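You operate a simulated robot arm through the tools that you are given. There is no shell and no other tool. Be economical: measure what you need, move in short steps, check, and stop when the job is done.

The job below is to be done with a simulated two-armed robot. You get a single attempt, and the scene is never put back.

## Task
On the table, make the tin of beans and the roll change places.

Only the result counts: the job must be done as asked and must still hold three seconds after the hand-in. Knocking over, shifting, dropping, spilling or breaking anything else fails it.

## Robot
Two 6-joint arms with two-finger parallel grippers on one trunk, on a base that drives. Base frame: it is fixed to the floor where the robot stands at the start and does not move with it; the origin is under the middle of the robot, x ahead of it, y to its left, z up. Units: mm, degrees, N and s.
The left shoulder is at the start at [60, 187, 1047], the right one opposite. With the tool pointing down near the work surface each hand reaches from about 260 to 620 mm from the robot's upright axis, wherever it stands, measured 20 degrees to its own side. Payload 1.57 kg a hand.
Tool frame (each hand has its own): the origin (TCP) lies between the finger pads and is the grasp point; the fingertips stand 30 mm ahead of it; z points along the fingers, y is the line along which they close. The gripper opens to 110 mm. The fingers are 24 mm wide and 12 mm thick; the gripper's body (48 by 112 mm) begins 78 mm behind the TCP.
Orientation is that of the tool frame in the base frame, as a unit quaternion [x, y, z, w]. With the fingers straight down and closing along the base's y, the tool's x points along the base's -x, its y along +y and its z along -z.

## Interface
- The arms move only by the tool step_arm. It takes "left_commands", "right_commands" or both (then of equal length, played together; a hand with none holds still); each is a list of rows, each a list of 7 numbers: the opening in per cent of the stroke, from 0 (shut) to 100 (fully open), then the shift along the tool's x, y, z in mm, then the turn, a rotation vector about the tool's x, y, z in degrees. In form: [[gripper, tx, ty, tz, ax, ay, az], ...]. A call has 1 to 20 rows; each row shifts and turns the commanded pose from where the row before left it, along the tool's axes as they then stand. Each row takes 0.2 s and may step no farther than 50 mm and 8.6 degrees from the row before; otherwise, or with a gripper value out of range, the whole call is refused. A pose out of reach is approached as far as the arm can. The call stops where the force on the tool passes 40 N (or 10 N more than at its start, if that is more) or the arm is blocked; 0.2 s more then pass. The fingers move at their own pace (about 153 mm/s each) and stop on an object; they squeeze with about 39 N. The grip force told is the motor's: it shows also when the fingers shut on nothing. Time passes only in rows, and 0.2 s behind the last, so rows that do not move let the fingers close. It gives the time, the measured TCP pose, the force on the tool (base axes), the opening and the grip force at its end, in the units of the frame above (readings bear some noise).
- Cameras (640 x 400 px; columns grow to the right, rows downward): "scene" is now at [19.7, 6.7, 1590.4]; the picture's right is [0.08, -1.00, 0.00], its down [-0.77, -0.06, -0.64] and it looks along [0.64, 0.05, -0.77] (base axes); focal length 276 px, centre (320, 200). "left" rides on the left gripper at [70, -16, -141] in its tool frame; the picture's right is [0.23, 0.97, 0.00], its down [-0.85, 0.20, -0.48] and it looks along [-0.47, 0.11, 0.88] (tool axes); focal length 222 px, centre (320, 200). "right" rides on the right gripper at [70, 16, -141] in its tool frame; the picture's right is [-0.23, 0.97, 0.00], its down [-0.86, -0.20, -0.48] and it looks along [-0.47, -0.11, 0.88] (tool axes); focal length 222 px, centre (320, 200). There is no depth. A picture from a camera that has moved, and an enlarged one, comes with that camera's place and axes in the base frame and with its lens.
- snapshot(camera): a new picture of that camera. The clock stands still meanwhile.
- lift_body(by): slides the trunk up (or, below 0, down) by that many mm; the arms and the scene camera ride with it, the base frame stays. It gives what a move gives, with no picture.
- drive_base(legs): drives the robot by 1 to 6 legs, each [ahead, left, turn to the left] in mm, mm and degrees, along the robot's own axes; the way and the turn of a leg run together, so that a leg with both is an arc; at most 1500 mm and 180 degrees a leg. The arms and the cameras ride along, it lands a little off, and it stops where it bumps. It gives what a move gives.
- pan_tilt(pan, tilt): turns the head with the scene camera to pan (to the left, within 86 degrees either way) and tilt (down, from -29 to 69), counted from straight ahead of the robot. It gives what a move gives.
- close_up(camera, box): a new picture of the part [left, top, right, bottom] of that camera's present view, enlarged. The clock stands still meanwhile.
- job_done(): hands the job in; it is judged then, once.

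Work in short steps. Places have to be worked out from the pictures, the camera data and where the tool is seen: move nearer, look again, correct. Check each grasp and each placing, and mend what went wrong. You have 165 turns and 118 pictures in all, those below and enlarged ones among them. Open the grippers and draw the arms clear of the work before you hand the job in, unless the task says otherwise; then end with one line.

The tools are called after "Request:" as name(argument=value, ...) on one line, values as JSON. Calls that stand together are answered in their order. step_arm: Moves the arms, as the interface text tells. Its arguments: {"type":"object","properties":{"left_commands":{"type":"array","items":{"type":"array","items":{"type":"number"}}},"right_commands":{"type":"array","items":{"type":"array","items":{"type":"number"}}}},"required":[]} The other tools are called the same way: lift_body (by) slides the trunk up or down; drive_base (legs) drives the base; pan_tilt (pan, tilt) turns the head that bears the scene camera; snapshot (camera) takes a picture; close_up (camera, box) takes an enlarged picture of a part of a camera's view; job_done () hands the job in.

At the start:

```text
t: 0.0
left_tcp_pos: [456.3, 197.1, 1062.3]
left_tool_rot: [0.0, 1.0, 0.0, 0.0]
left_force: [-0.2, 0.2, -0.1]
left_finger_gap: 110.1
left_grasp_force: 0.0
right_tcp_pos: [457.3, -104.4, 1138.5]
right_tool_rot: [0.0, 1.0, -0.001, 0.0]
right_force: [-0.7, 0.3, 0.4]
right_finger_gap: 110.0
right_grasp_force: 0.1
trunk travel left (down, up): [-675.0, 315.0]
robot x, y, heading: [0.0, 1.5, -0.2]
head pan, tilt: [4.6, 50.4]
```

scene: 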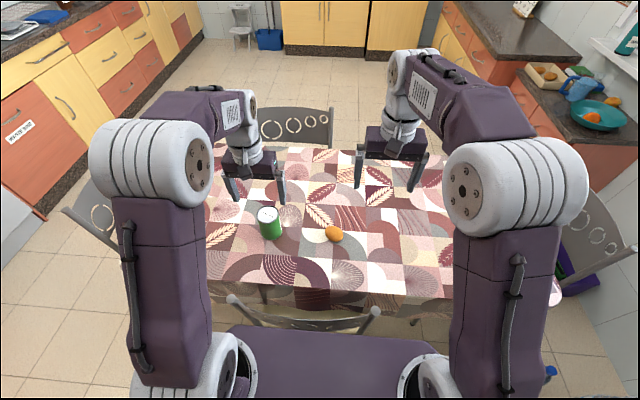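
right: 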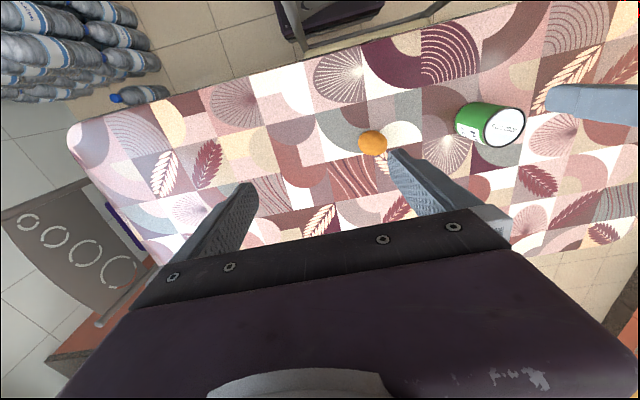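
left: 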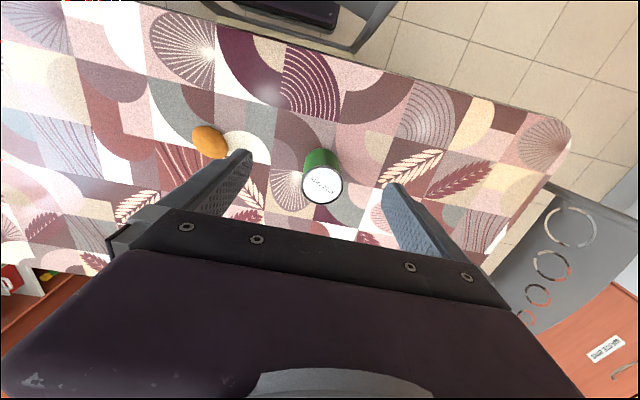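

From the scene picture I judge the tin near [552, 222] and the roll near [548, -1]. I'll enlarge the view to measure them and check whether anything else is on the table.

Request:
close_up(camera="scene", box=[220, 180, 380, 280])

Request:
close_up(camera="left", box=[160, 80, 400, 230])

Request:
close_up(camera="right", box=[320, 60, 560, 210])

```text
4.00 times, centred on (300, 230) of scene
camera zoom: at [19.7, 6.7, 1590.4], right [0.08, -1.0, 0.0], down [-0.77, -0.06, -0.64], along [0.64, 0.05, -0.77], focal length 1104 px, centre (400, 80)
```

zoom: 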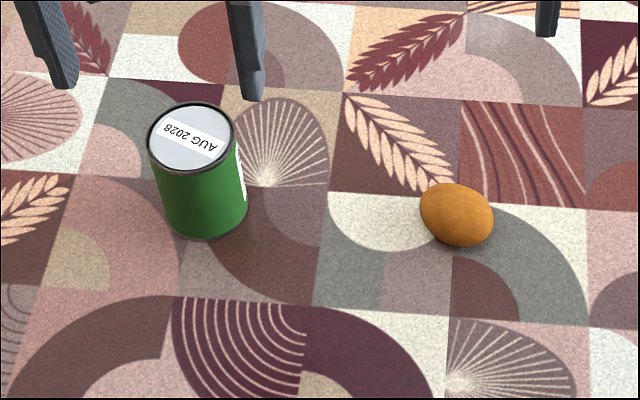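

```text
2.67 times, centred on (280, 155) of left
camera zoom: at [386.6, 181.2, 1204.7], right [-0.23, 0.97, 0.0], down [0.85, 0.2, 0.48], along [0.47, 0.11, -0.88], focal length 592 px, centre (427, 320)
```

zoom: 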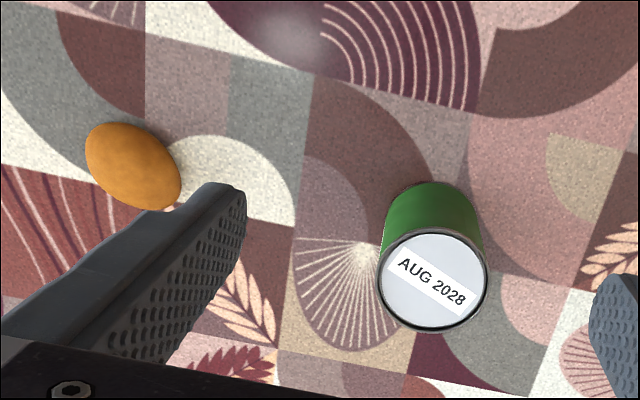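

```text
2.67 times, centred on (440, 135) of right
camera zoom: at [387.4, -88.0, 1279.7], right [0.23, 0.97, 0.0], down [0.86, -0.2, 0.48], along [0.47, -0.11, -0.88], focal length 592 px, centre (0, 373)
```

zoom: 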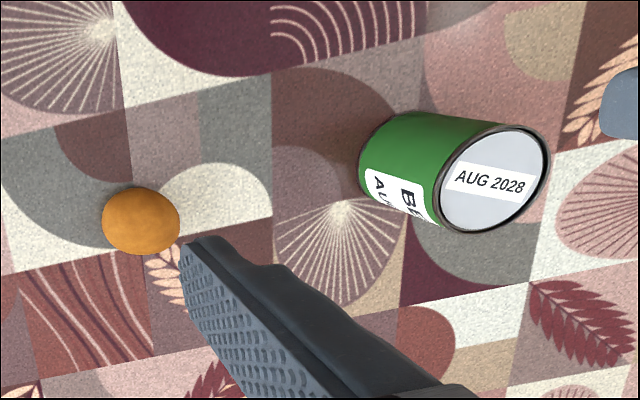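

The left and right cameras agree: tin at about [542, 222], top z≈860, diameter ≈70. Roll at about [538, 0], with nothing else nearby. I'll move the left hand above the tin and look.

Request:
step_arm(left_commands=[[100, -43, 12, 0, 0, 0, 0], [100, -43, 13, 0, 0, 0, 0], [100, 0, 0, 45, 0, 0, 0], [100, 0, 0, 45, 0, 0, 0], [100, 0, 0, 40, 0, 0, 0], [100, 0, 0, 0, 0, 0, 0]])

Request:
snapshot(camera="left")

Request:
snapshot(camera="scene")

```text
t: 1.4
left_tcp_pos: [544.0, 223.4, 931.8]
left_tool_rot: [0.001, 1.0, 0.0, 0.0]
left_force: [1.3, -0.5, 0.0]
left_finger_gap: 110.0
left_grasp_force: 0.0
right_tcp_pos: [455.7, -104.1, 1140.4]
right_tool_rot: [0.0, 1.0, 0.0, 0.001]
right_force: [-0.1, -0.2, 0.4]
right_finger_gap: 110.1
right_grasp_force: 0.0
trunk travel left (down, up): [-675.0, 315.0]
robot x, y, heading: [-2.2, -0.1, 0.2]
head pan, tilt: [4.6, 50.4]
```

```text
111 pictures are left
camera left: at [474.1, 207.2, 1074.0], right [-0.23, 0.97, 0.0], down [0.85, 0.2, 0.48], along [0.47, 0.11, -0.88], focal length 222 px, centre (320, 200)
```

left: 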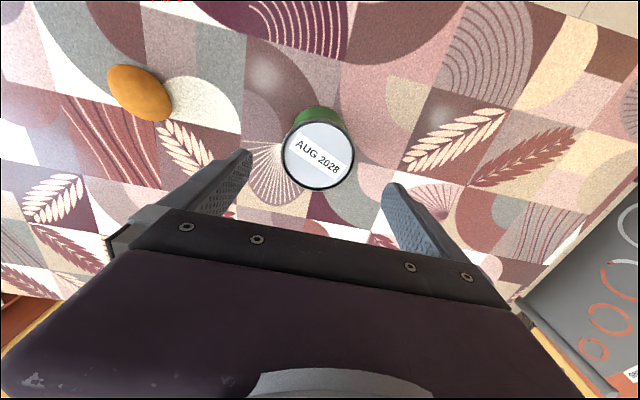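

```text
110 pictures are left
camera scene: at [18.8, 6.3, 1590.4], right [0.08, -1.0, 0.0], down [-0.77, -0.06, -0.64], along [0.64, 0.05, -0.77], focal length 276 px, centre (320, 200)
```

scene: 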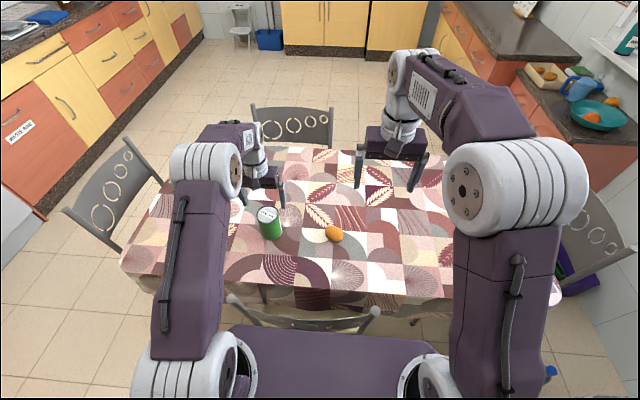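

The tin top is nearly between the fingers, at about [539.5, 220.5]. I'll make a small correction and descend to z≈825, then close.

Request:
step_arm(left_commands=[[100, 3, -2, 20, 0, 0, 0], [100, 0, 0, 30, 0, 0, 0], [100, 0, 0, 30, 0, 0, 0], [100, 0, 0, 27, 0, 0, 0], [100, 0, 0, 0, 0, 0, 0]])

Request:
snapshot(camera="left")

Request:
close_up(camera="scene", box=[220, 180, 380, 280])

```text
t: 2.6
left_tcp_pos: [538.9, 221.1, 825.0]
left_tool_rot: [0.0, 1.0, -0.001, 0.0]
left_force: [0.4, 0.1, 0.6]
left_finger_gap: 109.9
left_grasp_force: 0.1
right_tcp_pos: [456.6, -103.7, 1139.0]
right_tool_rot: [0.0, 1.0, 0.001, 0.0]
right_force: [-0.8, -0.3, 0.4]
right_finger_gap: 109.8
right_grasp_force: 0.0
trunk travel left (down, up): [-675.0, 315.0]
robot x, y, heading: [-0.7, -0.2, -0.0]
head pan, tilt: [4.6, 50.4]
```

```text
109 pictures are left
camera left: at [470.3, 204.2, 968.0], right [-0.23, 0.97, 0.0], down [0.85, 0.2, 0.48], along [0.47, 0.11, -0.88], focal length 222 px, centre (320, 200)
```

left: 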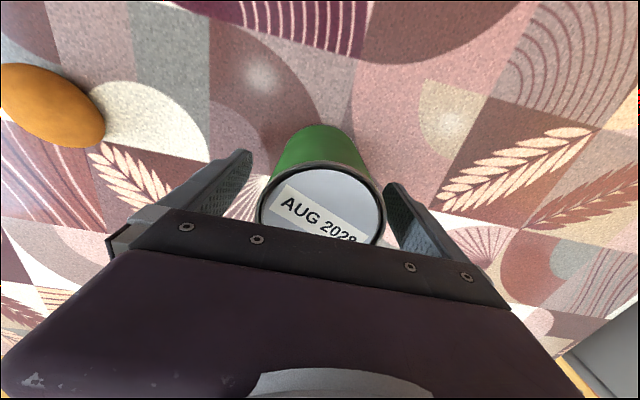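

```text
4.00 times, centred on (300, 230) of scene
camera zoom: at [19.4, 6.6, 1590.4], right [0.08, -1.0, 0.0], down [-0.77, -0.06, -0.64], along [0.64, 0.05, -0.77], focal length 1104 px, centre (400, 80)
```

zoom: 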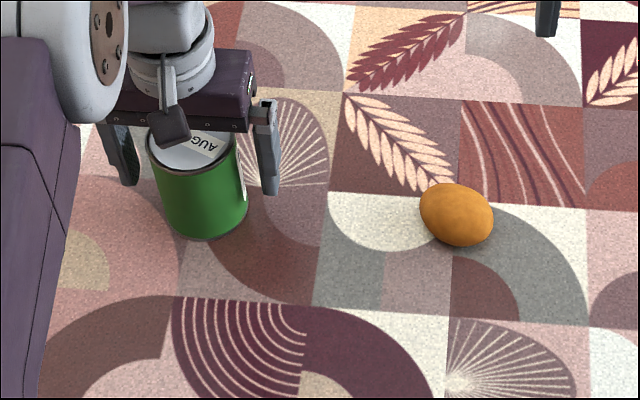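

Fingers straddle the tin well within pad width. Closing, then lifting a little to check.

Request:
step_arm(left_commands=[[50, 0, 0, 0, 0, 0, 0], [40, 0, 0, 0, 0, 0, 0], [40, 0, 0, 0, 0, 0, 0], [40, 0, 0, 0, 0, 0, 0]])

```text
t: 3.6
left_tcp_pos: [539.0, 220.5, 825.7]
left_tool_rot: [0.0, 1.0, -0.001, 0.0]
left_force: [-0.6, 0.9, -0.1]
left_finger_gap: 71.6
left_grasp_force: 39.1
right_tcp_pos: [456.6, -105.2, 1139.0]
right_tool_rot: [0.001, 1.0, 0.0, 0.0]
right_force: [-0.2, 0.0, 0.8]
right_finger_gap: 110.1
right_grasp_force: 0.2
trunk travel left (down, up): [-675.0, 315.0]
robot x, y, heading: [-1.5, 0.9, -0.0]
head pan, tilt: [4.6, 50.4]
```

Gripped at 71.6 mm with 39 N. Lifting 60 mm.

Request:
step_arm(left_commands=[[30, 0, 0, -20, 0, 0, 0], [30, 0, 0, -40, 0, 0, 0], [30, 0, 0, 0, 0, 0, 0]])

Request:
snapshot(camera="left")

Request:
close_up(camera="scene", box=[180, 160, 420, 310])

```text
t: 4.4
left_tcp_pos: [538.4, 221.3, 887.3]
left_tool_rot: [-0.001, 1.0, -0.001, -0.001]
left_force: [0.6, -0.1, -4.6]
left_finger_gap: 71.4
left_grasp_force: 39.0
right_tcp_pos: [458.1, -103.4, 1139.6]
right_tool_rot: [0.0, 1.0, 0.0, -0.001]
right_force: [0.2, -0.4, 0.3]
right_finger_gap: 109.9
right_grasp_force: 0.0
trunk travel left (down, up): [-675.0, 315.0]
robot x, y, heading: [-0.4, 0.1, -0.3]
head pan, tilt: [4.6, 50.4]
```

```text
107 pictures are left
camera left: at [470.4, 205.5, 1030.1], right [-0.23, 0.97, 0.0], down [0.86, 0.2, 0.48], along [0.46, 0.11, -0.88], focal length 222 px, centre (320, 200)
```

left: 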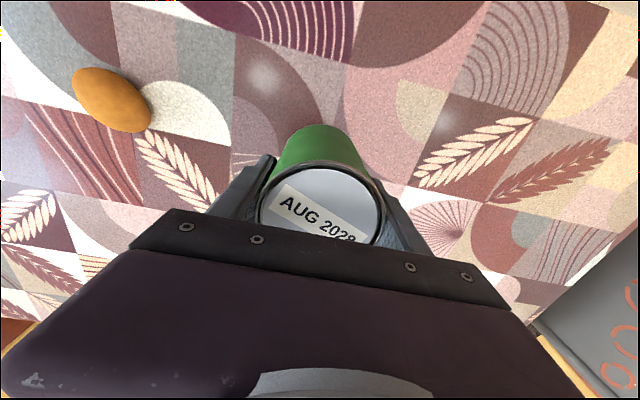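

```text
2.67 times, centred on (300, 235) of scene
camera zoom: at [21.5, 7.3, 1590.3], right [0.08, -1.0, 0.0], down [-0.77, -0.06, -0.64], along [0.63, 0.05, -0.77], focal length 736 px, centre (373, 107)
```

zoom: 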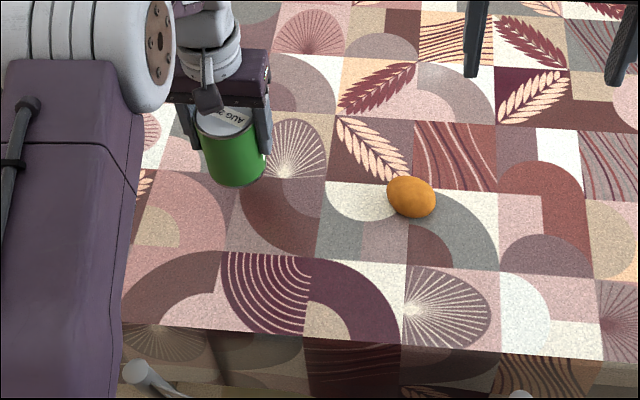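

The tin is held upright and clear. Carrying it to a temporary spot at about [439, 110] and setting it down at the same height.

Request:
step_arm(left_commands=[[30, 20, -22, 0, 0, 0, 0], [30, 30, -33, 0, 0, 0, 0], [30, 30, -33, 0, 0, 0, 0], [30, 20, -22, 0, 0, 0, 0], [30, 0, 0, 0, 0, 0, 0], [30, 0, 0, 30, 0, 0, 0], [30, 0, 0, 20, 0, 0, 0], [30, 0, 0, 9.5, 0, 0, 0], [30, 0, 0, 0, 0, 0, 0]])

Request:
close_up(camera="scene", box=[180, 160, 420, 310])

```text
t: 6.4
left_tcp_pos: [438.6, 110.4, 825.3]
left_tool_rot: [0.0, 1.0, 0.0, 0.002]
left_force: [-1.1, 0.4, 11.0]
left_finger_gap: 71.4
left_grasp_force: 38.9
right_tcp_pos: [455.8, -104.5, 1139.6]
right_tool_rot: [0.0, 1.0, 0.0, 0.0]
right_force: [-0.8, -0.2, 0.7]
right_finger_gap: 110.1
right_grasp_force: 0.0
trunk travel left (down, up): [-675.0, 315.0]
robot x, y, heading: [-0.7, -0.5, -0.4]
head pan, tilt: [4.6, 50.4]
```

```text
2.67 times, centred on (300, 235) of scene
camera zoom: at [18.7, 6.4, 1590.6], right [0.08, -1.0, 0.0], down [-0.77, -0.06, -0.64], along [0.64, 0.05, -0.77], focal length 736 px, centre (373, 107)
```

zoom: 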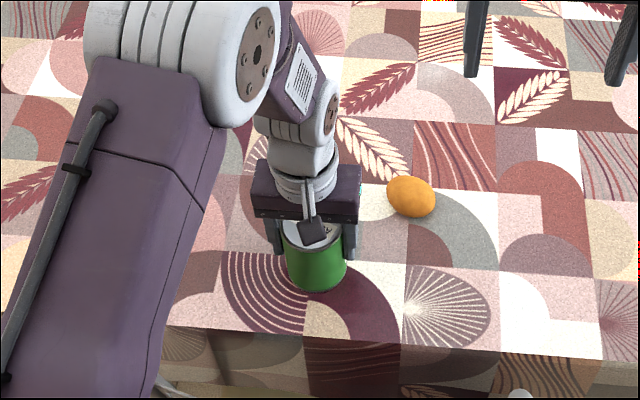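

It rests on the table (11 N contact). Releasing, rising, and moving above the roll to look.

Request:
step_arm(left_commands=[[100, 0, 0, 0, 0, 0, 0], [100, 0, 0, 0, 0, 0, 0], [100, 0, 0, -30, 0, 0, 0], [100, 0, 0, -50, 0, 0, 0], [100, 0, 0, -50, 0, 0, 0], [100, -33, -37, 0, 0, 0, 0], [100, -33, -37, 0, 0, 0, 0], [100, -33, -36, 0, 0, 0, 0], [100, 0, 0, 0, 0, 0, 0]])

Request:
snapshot(camera="left")

Request:
close_up(camera="scene", box=[180, 160, 420, 310])

```text
t: 8.4
left_tcp_pos: [536.3, 0.7, 955.3]
left_tool_rot: [-0.001, 1.0, 0.0, -0.001]
left_force: [-1.1, 0.7, 0.1]
left_finger_gap: 109.9
left_grasp_force: 0.1
right_tcp_pos: [456.5, -103.6, 1139.0]
right_tool_rot: [0.0, 1.0, 0.0, -0.001]
right_force: [0.2, 0.7, 0.1]
right_finger_gap: 110.1
right_grasp_force: 0.1
trunk travel left (down, up): [-675.0, 315.0]
robot x, y, heading: [-0.6, 1.3, -0.0]
head pan, tilt: [4.6, 50.4]
```

```text
104 pictures are left
camera left: at [468.5, -14.5, 1097.9], right [-0.23, 0.97, 0.0], down [0.86, 0.2, 0.48], along [0.46, 0.11, -0.88], focal length 222 px, centre (320, 200)
```

left: 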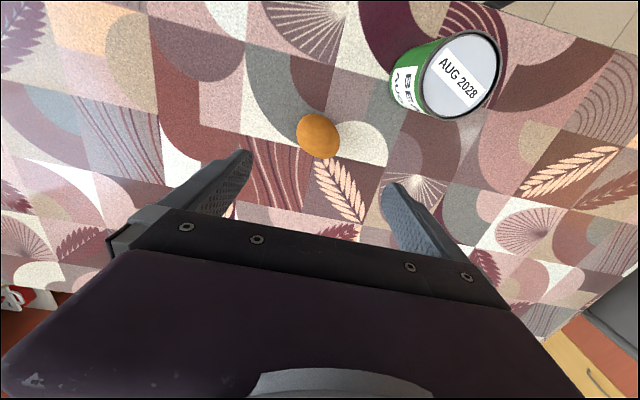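

```text
2.67 times, centred on (300, 235) of scene
camera zoom: at [19.3, 7.2, 1590.4], right [0.08, -1.0, 0.0], down [-0.77, -0.06, -0.64], along [0.64, 0.05, -0.77], focal length 736 px, centre (373, 107)
```

zoom: 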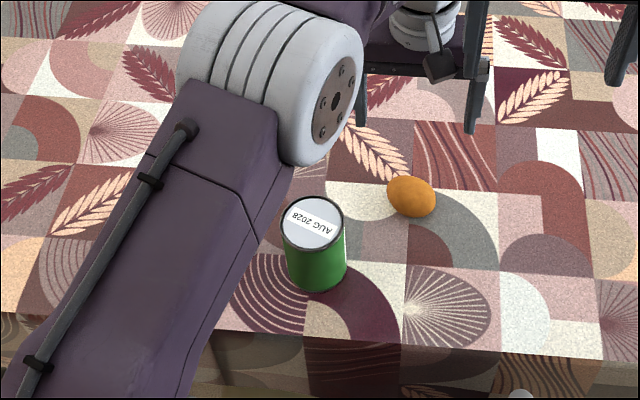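

The tin stands upright at its temporary spot and the roll is at about [536, -1]. I'll enlarge the view to see its long axis.

Request:
close_up(camera="left", box=[256, 96, 384, 176])

```text
5.00 times, centred on (320, 136) of left
camera zoom: at [468.5, -14.5, 1097.9], right [-0.23, 0.97, 0.0], down [0.86, 0.2, 0.48], along [0.46, 0.11, -0.88], focal length 1111 px, centre (320, 520)
```

zoom: 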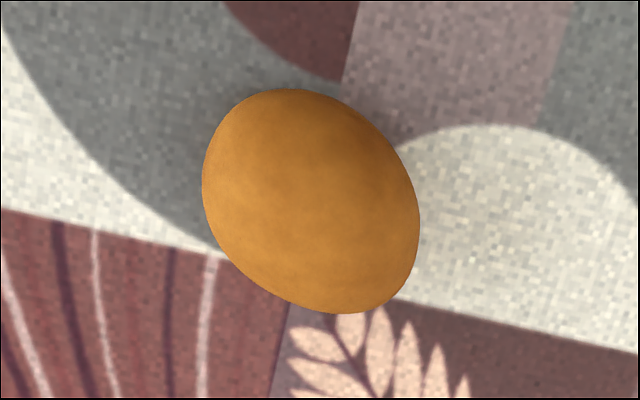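

The long axis runs along about [0.56, 0.82] with width ≈56 across. I'll turn the hand −56° about tool z to grip the short way, descending partway to z≈870.

Request:
step_arm(left_commands=[[100, 0, 0, 0, 0, 0, -8], [100, 0, 0, 0, 0, 0, -8], [100, 0, 0, 0, 0, 0, -8], [100, 0, 0, 0, 0, 0, -8], [100, 0, 0, 0, 0, 0, -8], [100, 0, 0, 0, 0, 0, -8], [100, 0, 0, 0, 0, 0, -8], [100, 0, 0, 45, 0, 0, 0], [100, 0, 0, 40, 0, 0, 0], [100, 0, 0, 0, 0, 0, 0]])

Request:
snapshot(camera="left")

Request:
snapshot(camera="scene")

```text
t: 9.1
left_tcp_pos: [538.0, 5.5, 955.6]
left_tool_rot: [-0.138, 0.99, 0.004, -0.003]
left_force: [0.8, 19.9, -1.1]
left_finger_gap: 109.9
left_grasp_force: 0.1
right_tcp_pos: [460.0, -110.3, 1139.7]
right_tool_rot: [0.004, 1.0, -0.008, 0.005]
right_force: [-1.0, -20.9, 0.9]
right_finger_gap: 92.2
right_grasp_force: 0.1
trunk travel left (down, up): [-675.0, 315.0]
robot x, y, heading: [0.8, 1.0, 0.1]
head pan, tilt: [4.6, 50.4]
stopped in row 3 (right hand): the force on the tool passed its limit (the readings are from after the stop); the commanded pose is now the measured one
```

```text
101 pictures are left
camera left: at [475.7, -30.9, 1097.2], right [-0.49, 0.87, 0.01], down [0.77, 0.42, 0.48], along [0.41, 0.24, -0.88], focal length 222 px, centre (320, 200)
```

left: 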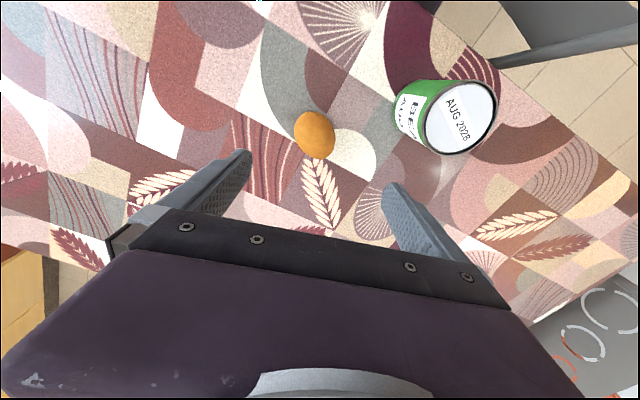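

```text
100 pictures are left
camera scene: at [19.6, 6.8, 1590.4], right [0.08, -1.0, 0.0], down [-0.77, -0.06, -0.64], along [0.64, 0.05, -0.77], focal length 276 px, centre (320, 200)
```

scene: 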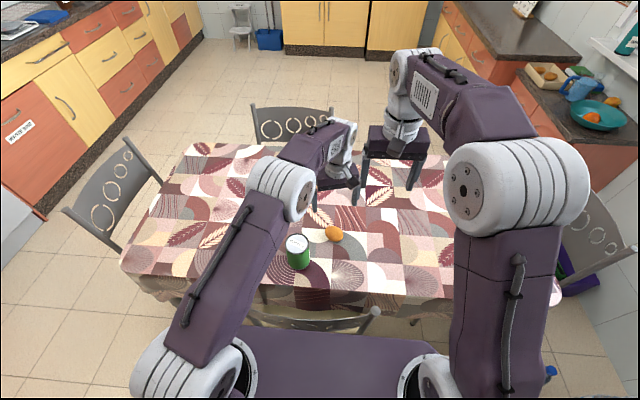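

The left hand's camera touched the right hand, with no harm to the table. I'll move the right hand away to its own side.

Request:
step_arm(right_commands=[[100, 0, -30, -10, 0, 0, 0], [100, 0, -50, -10, 0, 0, 0], [100, 0, -50, 0, 0, 0, 0], [100, 0, -50, 0, 0, 0, 0], [100, 0, 0, 0, 0, 0, 0]])

Request:
snapshot(camera="scene")

```text
refused: row 2 steps farther than a row can; nothing moved
```

```text
99 pictures are left
camera scene: at [19.6, 6.8, 1590.4], right [0.08, -1.0, 0.0], down [-0.77, -0.06, -0.64], along [0.64, 0.05, -0.77], focal length 276 px, centre (320, 200)
```

scene: 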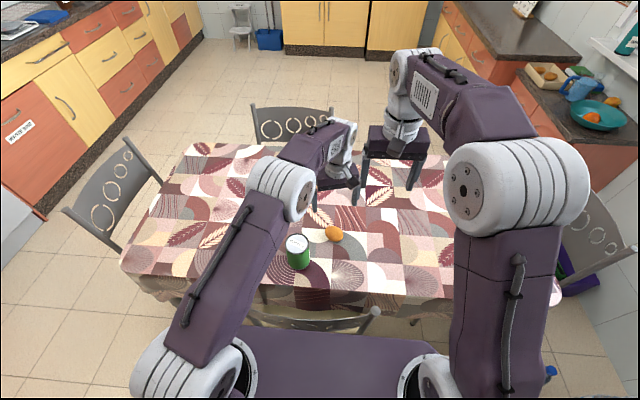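

The call was refused because one step was too long. Repeating with smaller steps.

Request:
step_arm(right_commands=[[100, 0, -30, 0, 0, 0, 0], [100, 0, -45, 0, 0, 0, 0], [100, 0, -45, 0, 0, 0, 0], [100, 0, -45, 0, 0, 0, 0], [100, 0, 0, 0, 0, 0, 0]])

Request:
snapshot(camera="scene")

```text
t: 10.3
left_tcp_pos: [536.1, 1.9, 955.1]
left_tool_rot: [-0.139, 0.99, 0.002, -0.002]
left_force: [-0.2, 0.2, 0.3]
left_finger_gap: 110.3
left_grasp_force: 0.0
right_tcp_pos: [459.4, -274.1, 1142.2]
right_tool_rot: [0.003, 1.0, -0.004, 0.005]
right_force: [0.3, 0.5, 0.4]
right_finger_gap: 110.1
right_grasp_force: 0.0
trunk travel left (down, up): [-675.0, 315.0]
robot x, y, heading: [-0.1, -0.9, -0.0]
head pan, tilt: [4.6, 50.4]
```

```text
98 pictures are left
camera scene: at [19.7, 7.7, 1590.4], right [0.08, -1.0, 0.0], down [-0.77, -0.06, -0.64], along [0.64, 0.05, -0.77], focal length 276 px, centre (320, 200)
```

scene: 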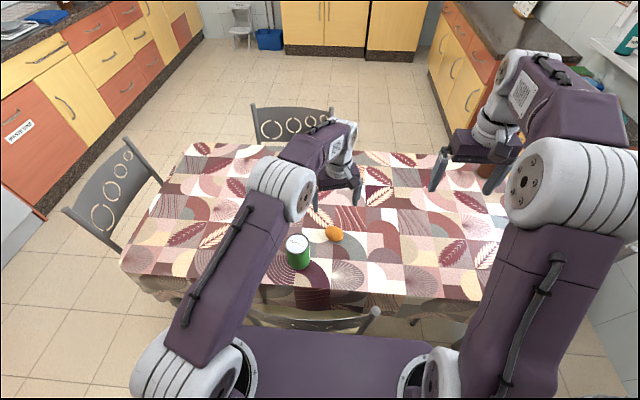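

Clear now. Turning the left hand the remaining 40° and descending to z≈870.

Request:
step_arm(left_commands=[[100, 0, 0, 0, 0, 0, -8], [100, 0, 0, 0, 0, 0, -8], [100, 0, 0, 0, 0, 0, -8], [100, 0, 0, 0, 0, 0, -8], [100, 0, 0, 0, 0, 0, -8], [100, 0, 0, 45, 0, 0, 0], [100, 0, 0, 40, 0, 0, 0], [100, 0, 0, 0, 0, 0, 0]])

Request:
snapshot(camera="left")

Request:
snapshot(camera="scene")

```text
t: 12.1
left_tcp_pos: [537.1, 3.1, 869.4]
left_tool_rot: [-0.469, 0.883, 0.001, 0.0]
left_force: [-0.1, 0.5, -0.2]
left_finger_gap: 110.0
left_grasp_force: 0.0
right_tcp_pos: [459.3, -273.4, 1142.0]
right_tool_rot: [0.002, 1.0, -0.004, 0.006]
right_force: [-0.2, -0.5, 0.4]
right_finger_gap: 110.0
right_grasp_force: 0.1
trunk travel left (down, up): [-675.0, 315.0]
robot x, y, heading: [-4.9, -2.7, -0.1]
head pan, tilt: [4.6, 50.4]
```

```text
97 pictures are left
camera left: at [512.4, -63.4, 1012.0], right [-0.93, 0.36, 0.01], down [0.32, 0.82, 0.48], along [0.17, 0.45, -0.88], focal length 222 px, centre (320, 200)
```

left: 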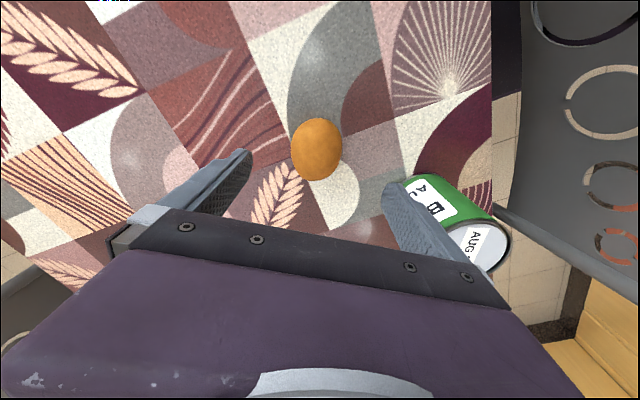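

```text
96 pictures are left
camera scene: at [19.0, 6.6, 1590.4], right [0.08, -1.0, 0.0], down [-0.77, -0.06, -0.64], along [0.64, 0.05, -0.77], focal length 276 px, centre (320, 200)
```

scene: 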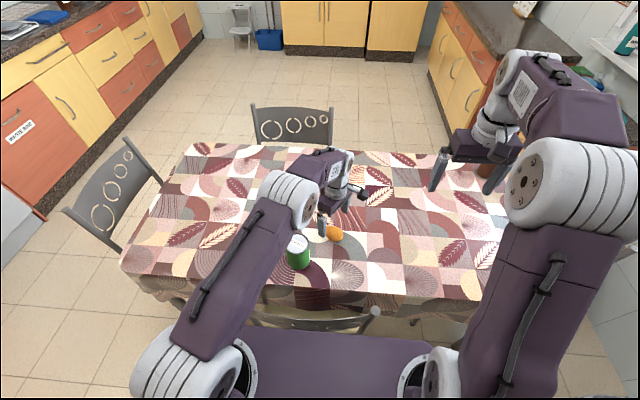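

The fingers now straddle the roll's short axis and the roll measures about [537, -3]. I'll nudge over and descend to z≈797, with tips about 7 mm above the table.

Request:
step_arm(left_commands=[[100, 4, -2.8, 20, 0, 0, 0], [100, 0, 0, 30, 0, 0, 0], [100, 0, 0, 15, 0, 0, 0], [100, 0, 0, 7, 0, 0, 0], [100, 0, 0, 0, 0, 0, 0]])

Request:
snapshot(camera="left")

Request:
close_up(camera="scene", box=[260, 170, 420, 270])

```text
t: 13.3
left_tcp_pos: [536.0, -2.9, 797.1]
left_tool_rot: [-0.468, 0.884, 0.004, -0.001]
left_force: [-1.0, 0.5, 0.0]
left_finger_gap: 110.0
left_grasp_force: 0.0
right_tcp_pos: [458.5, -273.1, 1142.5]
right_tool_rot: [0.002, 1.0, -0.003, 0.005]
right_force: [0.5, -0.6, 0.6]
right_finger_gap: 110.1
right_grasp_force: 0.0
trunk travel left (down, up): [-675.0, 315.0]
robot x, y, heading: [-0.2, 3.9, -0.1]
head pan, tilt: [4.6, 50.4]
```

```text
95 pictures are left
camera left: at [511.8, -68.8, 939.6], right [-0.93, 0.36, 0.01], down [0.32, 0.82, 0.48], along [0.17, 0.45, -0.88], focal length 222 px, centre (320, 200)
```

left: 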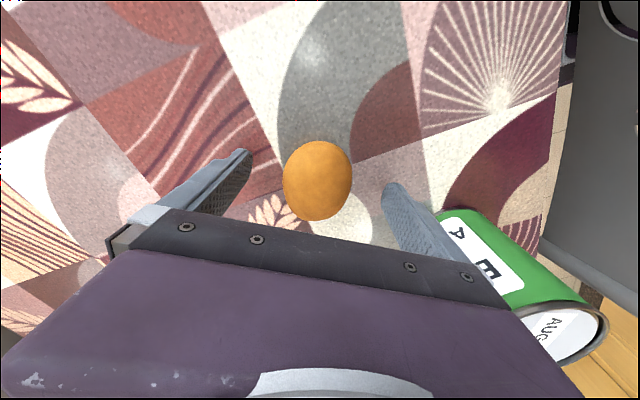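

```text
4.00 times, centred on (340, 220) of scene
camera zoom: at [19.7, 6.7, 1590.4], right [0.08, -1.0, 0.0], down [-0.77, -0.06, -0.64], along [0.64, 0.05, -0.77], focal length 1104 px, centre (240, 120)
```

zoom: 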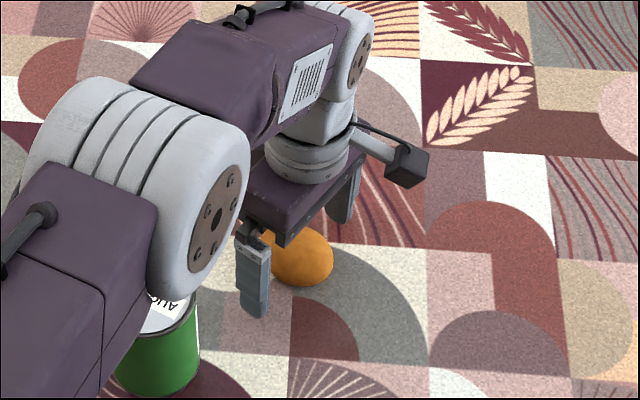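

The roll centre is at about [537, -4], centred between the pads. Closing and lifting a little.

Request:
step_arm(left_commands=[[60, 0, 0, 0, 0, 0, 0], [40, 0, 0, 0, 0, 0, 0], [35, 0, 0, 0, 0, 0, 0], [35, 0, 0, 0, 0, 0, 0]])

```text
t: 14.3
left_tcp_pos: [535.3, -1.4, 796.8]
left_tool_rot: [-0.468, 0.884, 0.004, -0.001]
left_force: [0.1, -0.3, 0.5]
left_finger_gap: 53.2
left_grasp_force: 38.9
right_tcp_pos: [459.1, -273.3, 1141.5]
right_tool_rot: [0.002, 1.0, -0.003, 0.006]
right_force: [-0.2, 0.2, 0.0]
right_finger_gap: 110.0
right_grasp_force: 0.0
trunk travel left (down, up): [-675.0, 315.0]
robot x, y, heading: [0.6, -0.8, 0.1]
head pan, tilt: [4.6, 50.4]
```

Gripped at 53 mm. Lifting it 110 mm so it will pass over the tin safely, then checking.

Request:
step_arm(left_commands=[[35, 0, 0, -20, 0, 0, 0], [35, 0, 0, -45, 0, 0, 0], [35, 0, 0, -45, 0, 0, 0], [35, 0, 0, 0, 0, 0, 0]])

Request:
snapshot(camera="left")

Request:
close_up(camera="scene", box=[180, 160, 420, 310])

```text
t: 15.3
left_tcp_pos: [538.8, -3.1, 908.7]
left_tool_rot: [-0.469, 0.883, 0.003, -0.001]
left_force: [-0.3, 0.0, -0.7]
left_finger_gap: 53.4
left_grasp_force: 38.8
right_tcp_pos: [458.9, -273.0, 1141.1]
right_tool_rot: [0.003, 1.0, -0.004, 0.005]
right_force: [0.9, 0.7, 0.1]
right_finger_gap: 109.6
right_grasp_force: 0.1
trunk travel left (down, up): [-675.0, 315.0]
robot x, y, heading: [3.1, -1.3, -0.1]
head pan, tilt: [4.6, 50.4]
```

```text
93 pictures are left
camera left: at [514.5, -69.7, 1051.4], right [-0.93, 0.36, 0.01], down [0.32, 0.82, 0.48], along [0.17, 0.45, -0.88], focal length 222 px, centre (320, 200)
```

left: 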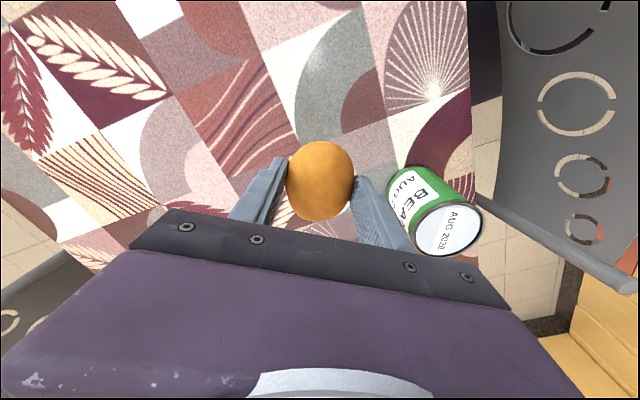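

```text
2.67 times, centred on (300, 235) of scene
camera zoom: at [20.4, 6.6, 1590.3], right [0.08, -1.0, 0.0], down [-0.77, -0.06, -0.64], along [0.64, 0.05, -0.77], focal length 736 px, centre (373, 107)
```

zoom: 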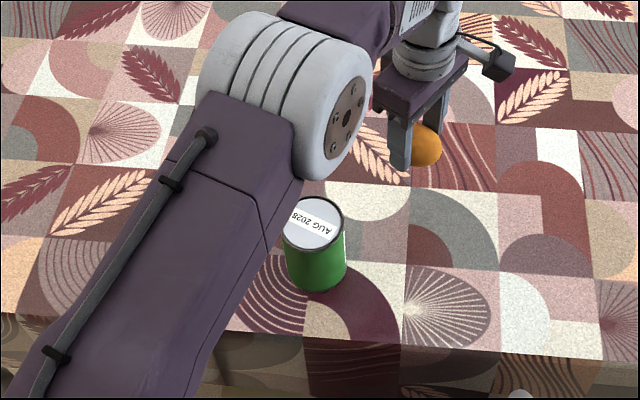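

The roll is held firmly. Carrying it along +y to the tin's old place at [539, 221] at height, then looking before lowering.

Request:
step_arm(left_commands=[[35, -37.3, 24.8, 0, 0, 0, 0], [35, -37.3, 24.8, 0, 0, 0, 0], [35, -37.3, 24.8, 0, 0, 0, 0], [35, -37.2, 24.9, 0, 0, 0, 0], [35, -37.2, 24.9, 0, 0, 0, 0], [35, 0, 0, 0, 0, 0, 0], [35, 0, 0, 45, 0, 0, 0], [35, 0, 0, 30, 0, 0, 0], [35, 0, 0, 0, 0, 0, 0]])

Request:
snapshot(camera="scene")

```text
t: 17.3
left_tcp_pos: [538.7, 219.8, 836.0]
left_tool_rot: [-0.47, 0.883, 0.004, -0.001]
left_force: [0.0, -0.5, -0.4]
left_finger_gap: 53.2
left_grasp_force: 39.1
right_tcp_pos: [458.3, -275.6, 1141.9]
right_tool_rot: [0.003, 1.0, -0.003, 0.006]
right_force: [0.3, 0.3, 0.4]
right_finger_gap: 110.1
right_grasp_force: 0.2
trunk travel left (down, up): [-675.0, 315.0]
robot x, y, heading: [-3.0, 1.9, -0.1]
head pan, tilt: [4.6, 50.4]
```

```text
91 pictures are left
camera scene: at [19.2, 6.2, 1590.4], right [0.08, -1.0, 0.0], down [-0.77, -0.06, -0.64], along [0.64, 0.05, -0.77], focal length 276 px, centre (320, 200)
```

scene: 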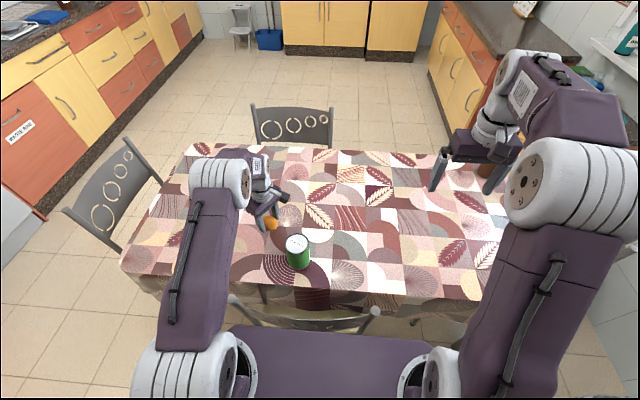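

On target at [538.7, 220]. Lowering about 39 mm to the pick height (z≈797).

Request:
step_arm(left_commands=[[35, 0, 0, 25, 0, 0, 0], [35, 0, 0, 10, 0, 0, 0], [35, 0, 0, 3, 0, 0, 0], [35, 0, 0, 0, 0, 0, 0]])

Request:
close_up(camera="scene", box=[180, 160, 420, 310])

```text
t: 18.3
left_tcp_pos: [536.8, 220.8, 797.2]
left_tool_rot: [-0.469, 0.883, 0.003, 0.001]
left_force: [0.3, 0.7, 7.4]
left_finger_gap: 52.8
left_grasp_force: 38.8
right_tcp_pos: [457.9, -274.1, 1142.9]
right_tool_rot: [0.002, 1.0, -0.003, 0.006]
right_force: [0.1, -0.1, 0.4]
right_finger_gap: 110.1
right_grasp_force: 0.1
trunk travel left (down, up): [-675.0, 315.0]
robot x, y, heading: [-0.0, 0.6, 0.1]
head pan, tilt: [4.6, 50.4]
```

```text
2.67 times, centred on (300, 235) of scene
camera zoom: at [18.5, 6.4, 1590.5], right [0.08, -1.0, 0.0], down [-0.77, -0.06, -0.64], along [0.64, 0.05, -0.77], focal length 736 px, centre (373, 107)
```

zoom: 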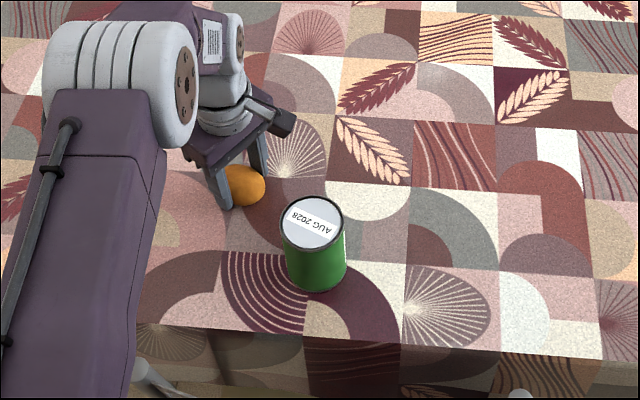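

The roll is on the table (7 N). Releasing, rising, turning back, and moving above the tin at [439, 110].

Request:
step_arm(left_commands=[[70, 0, 0, 0, 0, 0, 0], [100, 0, 0, 0, 0, 0, 0], [100, 0, 0, -20, 0, 0, 0], [100, 0, 0, -45, 0, 0, 0], [100, 0, 0, -45, 0, 0, 0], [100, 0, 0, -25, 0, 0, 0], [100, 0, 0, 0, 0, 0, 8], [100, 0, 0, 0, 0, 0, 8], [100, 0, 0, 0, 0, 0, 8], [100, 0, 0, 0, 0, 0, 8], [100, 0, 0, 0, 0, 0, 8], [100, 0, 0, 0, 0, 0, 8], [100, 0, 0, 0, 0, 0, 8], [100, 0, 0, 0, 0, 0, 0]])

Request:
close_up(camera="scene", box=[180, 160, 420, 310])

Request:
snapshot(camera="left")

```text
t: 21.3
left_tcp_pos: [539.4, 221.5, 931.6]
left_tool_rot: [0.001, 1.0, 0.003, -0.002]
left_force: [0.4, -1.0, -0.3]
left_finger_gap: 110.0
left_grasp_force: 0.1
right_tcp_pos: [459.4, -275.0, 1141.8]
right_tool_rot: [0.003, 1.0, -0.002, 0.005]
right_force: [0.1, -0.6, -0.2]
right_finger_gap: 110.0
right_grasp_force: 0.2
trunk travel left (down, up): [-675.0, 315.0]
robot x, y, heading: [-2.5, 0.4, 0.1]
head pan, tilt: [4.6, 50.4]
```

```text
2.67 times, centred on (300, 235) of scene
camera zoom: at [19.7, 6.7, 1590.4], right [0.08, -1.0, 0.0], down [-0.77, -0.06, -0.64], along [0.64, 0.05, -0.77], focal length 736 px, centre (373, 107)
```

zoom: 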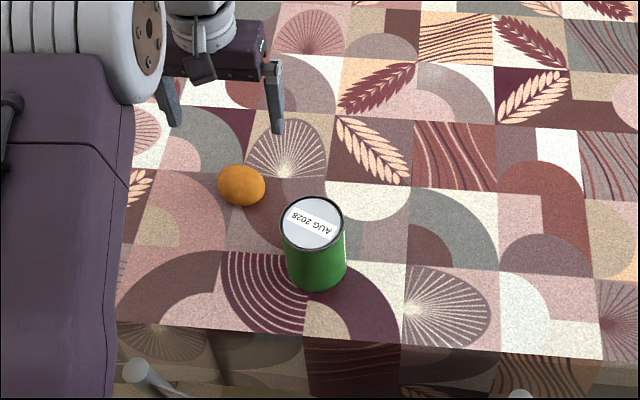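

```text
88 pictures are left
camera left: at [469.9, 205.0, 1073.7], right [-0.22, 0.97, 0.01], down [0.86, 0.19, 0.48], along [0.46, 0.11, -0.88], focal length 222 px, centre (320, 200)
```

left: 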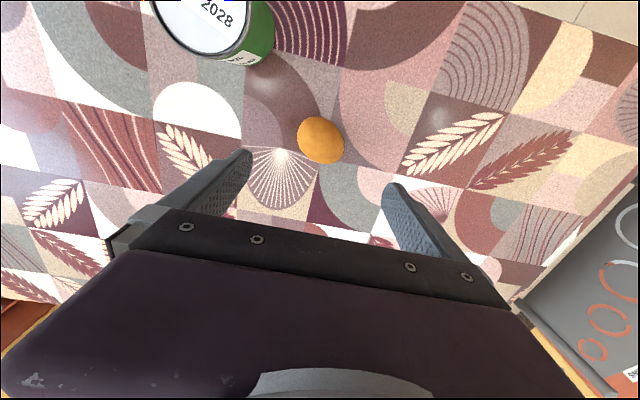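

The roll lies at about [541, 221]. Moving above the tin at [439, 110].

Request:
step_arm(left_commands=[[100, 33, -37, 0, 0, 0, 0], [100, 33, -37, 0, 0, 0, 0], [100, 33, -37, 0, 0, 0, 0], [100, 0, 0, 0, 0, 0, 0]])

Request:
snapshot(camera="left")

```text
t: 22.3
left_tcp_pos: [438.8, 110.5, 930.4]
left_tool_rot: [0.001, 1.0, 0.003, -0.002]
left_force: [0.7, 0.3, -1.2]
left_finger_gap: 109.9
left_grasp_force: 0.0
right_tcp_pos: [459.8, -273.1, 1140.9]
right_tool_rot: [0.002, 1.0, -0.004, 0.006]
right_force: [-0.6, 0.1, 0.5]
right_finger_gap: 110.0
right_grasp_force: 0.0
trunk travel left (down, up): [-675.0, 315.0]
robot x, y, heading: [-1.3, 4.0, -0.2]
head pan, tilt: [4.6, 50.4]
```

```text
87 pictures are left
camera left: at [370.3, 94.2, 1073.4], right [-0.23, 0.97, 0.01], down [0.86, 0.2, 0.48], along [0.46, 0.11, -0.88], focal length 222 px, centre (320, 200)
```

left: 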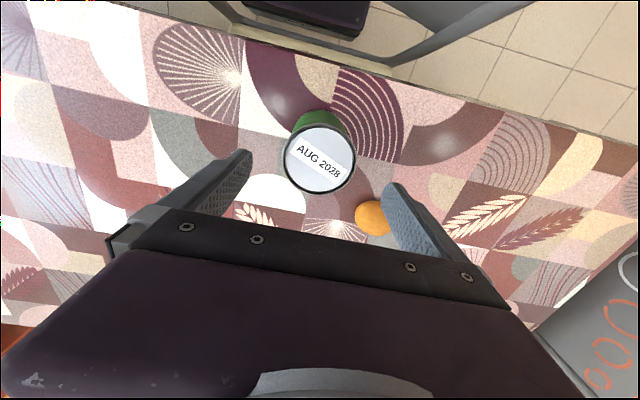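

The tin sits between the fingers just as before. Descending to z≈825 and gripping.

Request:
step_arm(left_commands=[[100, 0, 0, 30, 0, 0, 0], [100, 0, 0, 45, 0, 0, 0], [100, 0, 0, 30, 0, 0, 0], [100, 0, 0, 0, 0, 0, 0], [50, 0, 0, 0, 0, 0, 0], [30, 0, 0, 0, 0, 0, 0], [30, 0, 0, 0, 0, 0, 0], [30, 0, 0, 0, 0, 0, 0]])

```text
t: 24.1
left_tcp_pos: [439.4, 111.2, 826.2]
left_tool_rot: [0.001, 1.0, 0.002, -0.003]
left_force: [-0.7, -1.5, 0.9]
left_finger_gap: 71.5
left_grasp_force: 38.8
right_tcp_pos: [458.9, -273.5, 1141.0]
right_tool_rot: [0.003, 1.0, -0.003, 0.005]
right_force: [0.1, -0.5, -1.4]
right_finger_gap: 109.8
right_grasp_force: 0.0
trunk travel left (down, up): [-675.0, 315.0]
robot x, y, heading: [0.5, 0.3, -0.1]
head pan, tilt: [4.6, 50.4]
```

Gripped again at 71.5 mm. Lifting 60, carrying to [537, -3], stopping about 12 mm above the table.

Request:
step_arm(left_commands=[[30, 0, 0, -20, 0, 0, 0], [30, 0, 0, -40, 0, 0, 0], [30, -25, -28.5, 0, 0, 0, 0], [30, -25, -28.5, 0, 0, 0, 0], [30, -25, -28.5, 0, 0, 0, 0], [30, -23.5, -28, 0, 0, 0, 0], [30, 0, 0, 0, 0, 0, 0], [30, 0, 0, 30, 0, 0, 0], [30, 0, 0, 18, 0, 0, 0], [30, 0, 0, 0, 0, 0, 0]])

Request:
close_up(camera="scene", box=[180, 160, 420, 310])

```text
t: 26.3
left_tcp_pos: [537.1, -2.5, 836.6]
left_tool_rot: [0.001, 1.0, 0.001, -0.003]
left_force: [0.2, 0.0, -4.5]
left_finger_gap: 71.9
left_grasp_force: 38.7
right_tcp_pos: [458.9, -274.6, 1142.4]
right_tool_rot: [0.003, 1.0, -0.004, 0.005]
right_force: [0.1, 0.6, -0.4]
right_finger_gap: 110.2
right_grasp_force: 0.2
trunk travel left (down, up): [-675.0, 315.0]
robot x, y, heading: [2.6, -0.6, 0.1]
head pan, tilt: [4.6, 50.4]
```

```text
2.67 times, centred on (300, 235) of scene
camera zoom: at [19.7, 6.8, 1590.4], right [0.08, -1.0, 0.0], down [-0.77, -0.06, -0.64], along [0.64, 0.05, -0.77], focal length 736 px, centre (373, 107)
```

zoom: 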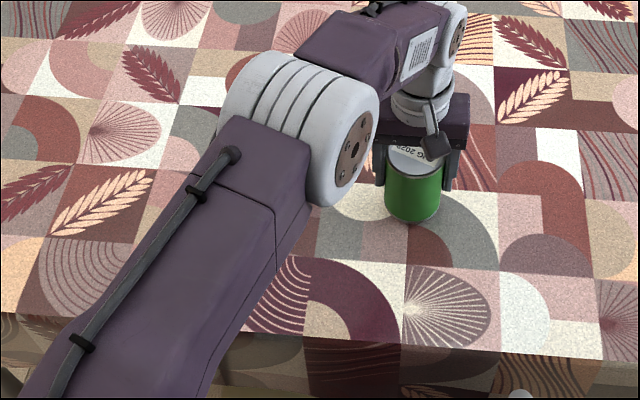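

The tin is at [537, -2.5], about 11 mm up. Lowering the rest gently.

Request:
step_arm(left_commands=[[30, 0, 0, 8, 0, 0, 0], [30, 0, 0, 3.2, 0, 0, 0], [30, 0, 0, 0, 0, 0, 0]])

```text
t: 27.1
left_tcp_pos: [539.0, -2.3, 825.5]
left_tool_rot: [0.001, 1.0, 0.002, -0.001]
left_force: [2.3, 1.7, 6.2]
left_finger_gap: 71.7
left_grasp_force: 39.1
right_tcp_pos: [458.0, -274.3, 1141.6]
right_tool_rot: [0.003, 1.0, -0.004, 0.006]
right_force: [0.1, 0.5, 0.8]
right_finger_gap: 109.8
right_grasp_force: 0.1
trunk travel left (down, up): [-675.0, 315.0]
robot x, y, heading: [-2.0, 1.5, 0.0]
head pan, tilt: [4.6, 50.4]
```

Touching the table (6 N). Releasing, rising and drawing the arm clear.

Request:
step_arm(left_commands=[[70, 0, 0, 0, 0, 0, 0], [100, 0, 0, 0, 0, 0, 0], [100, 0, 0, -20, 0, 0, 0], [100, 0, 0, -45, 0, 0, 0], [100, 0, 0, -45, 0, 0, 0], [100, 0, 0, -45, 0, 0, 0], [100, 0, 0, -45, 0, 0, 0], [100, 20, 45, 0, 0, 0, 0], [100, 20, 45, 0, 0, 0, 0], [100, 20, 45, 0, 0, 0, 0], [100, 20, 45, 0, 0, 0, 0], [100, 0, 45, 0, 0, 0, 0], [100, 0, 0, 0, 0, 0, 0]])

Request:
snapshot(camera="scene")

Request:
close_up(camera="scene", box=[220, 180, 380, 280])

```text
t: 29.9
left_tcp_pos: [458.1, 221.4, 1027.6]
left_tool_rot: [0.001, 1.0, 0.003, -0.003]
left_force: [0.1, 0.3, 0.1]
left_finger_gap: 110.1
left_grasp_force: 0.0
right_tcp_pos: [459.5, -274.5, 1142.5]
right_tool_rot: [0.003, 1.0, -0.004, 0.006]
right_force: [-0.7, -0.3, 0.3]
right_finger_gap: 109.8
right_grasp_force: 0.0
trunk travel left (down, up): [-675.0, 315.0]
robot x, y, heading: [1.6, -5.1, 0.2]
head pan, tilt: [4.6, 50.4]
```

```text
85 pictures are left
camera scene: at [19.7, 5.6, 1590.4], right [0.08, -1.0, 0.0], down [-0.77, -0.06, -0.64], along [0.64, 0.05, -0.77], focal length 276 px, centre (320, 200)
```

scene: 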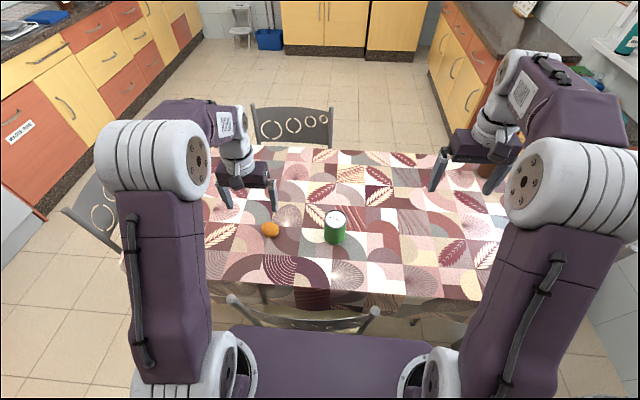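

```text
4.00 times, centred on (300, 230) of scene
camera zoom: at [19.7, 5.6, 1590.4], right [0.08, -1.0, 0.0], down [-0.77, -0.06, -0.64], along [0.64, 0.05, -0.77], focal length 1104 px, centre (400, 80)
```

zoom: 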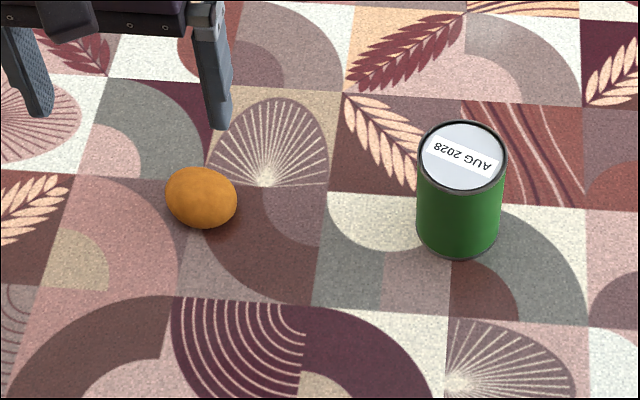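

The tin stands upright where the roll was, and the roll lies where the tin was. Both grippers are open and the arms are clear, so I'm handing in.

Request:
job_done()

```text
The job is handed in.
```

The tin of beans and the roll have changed places, and the job is handed in: the tin stands upright at about [538, -2] and the roll lies at about [541, 221]. The left hand bumped the right one once partway through, but nothing on the table moved.
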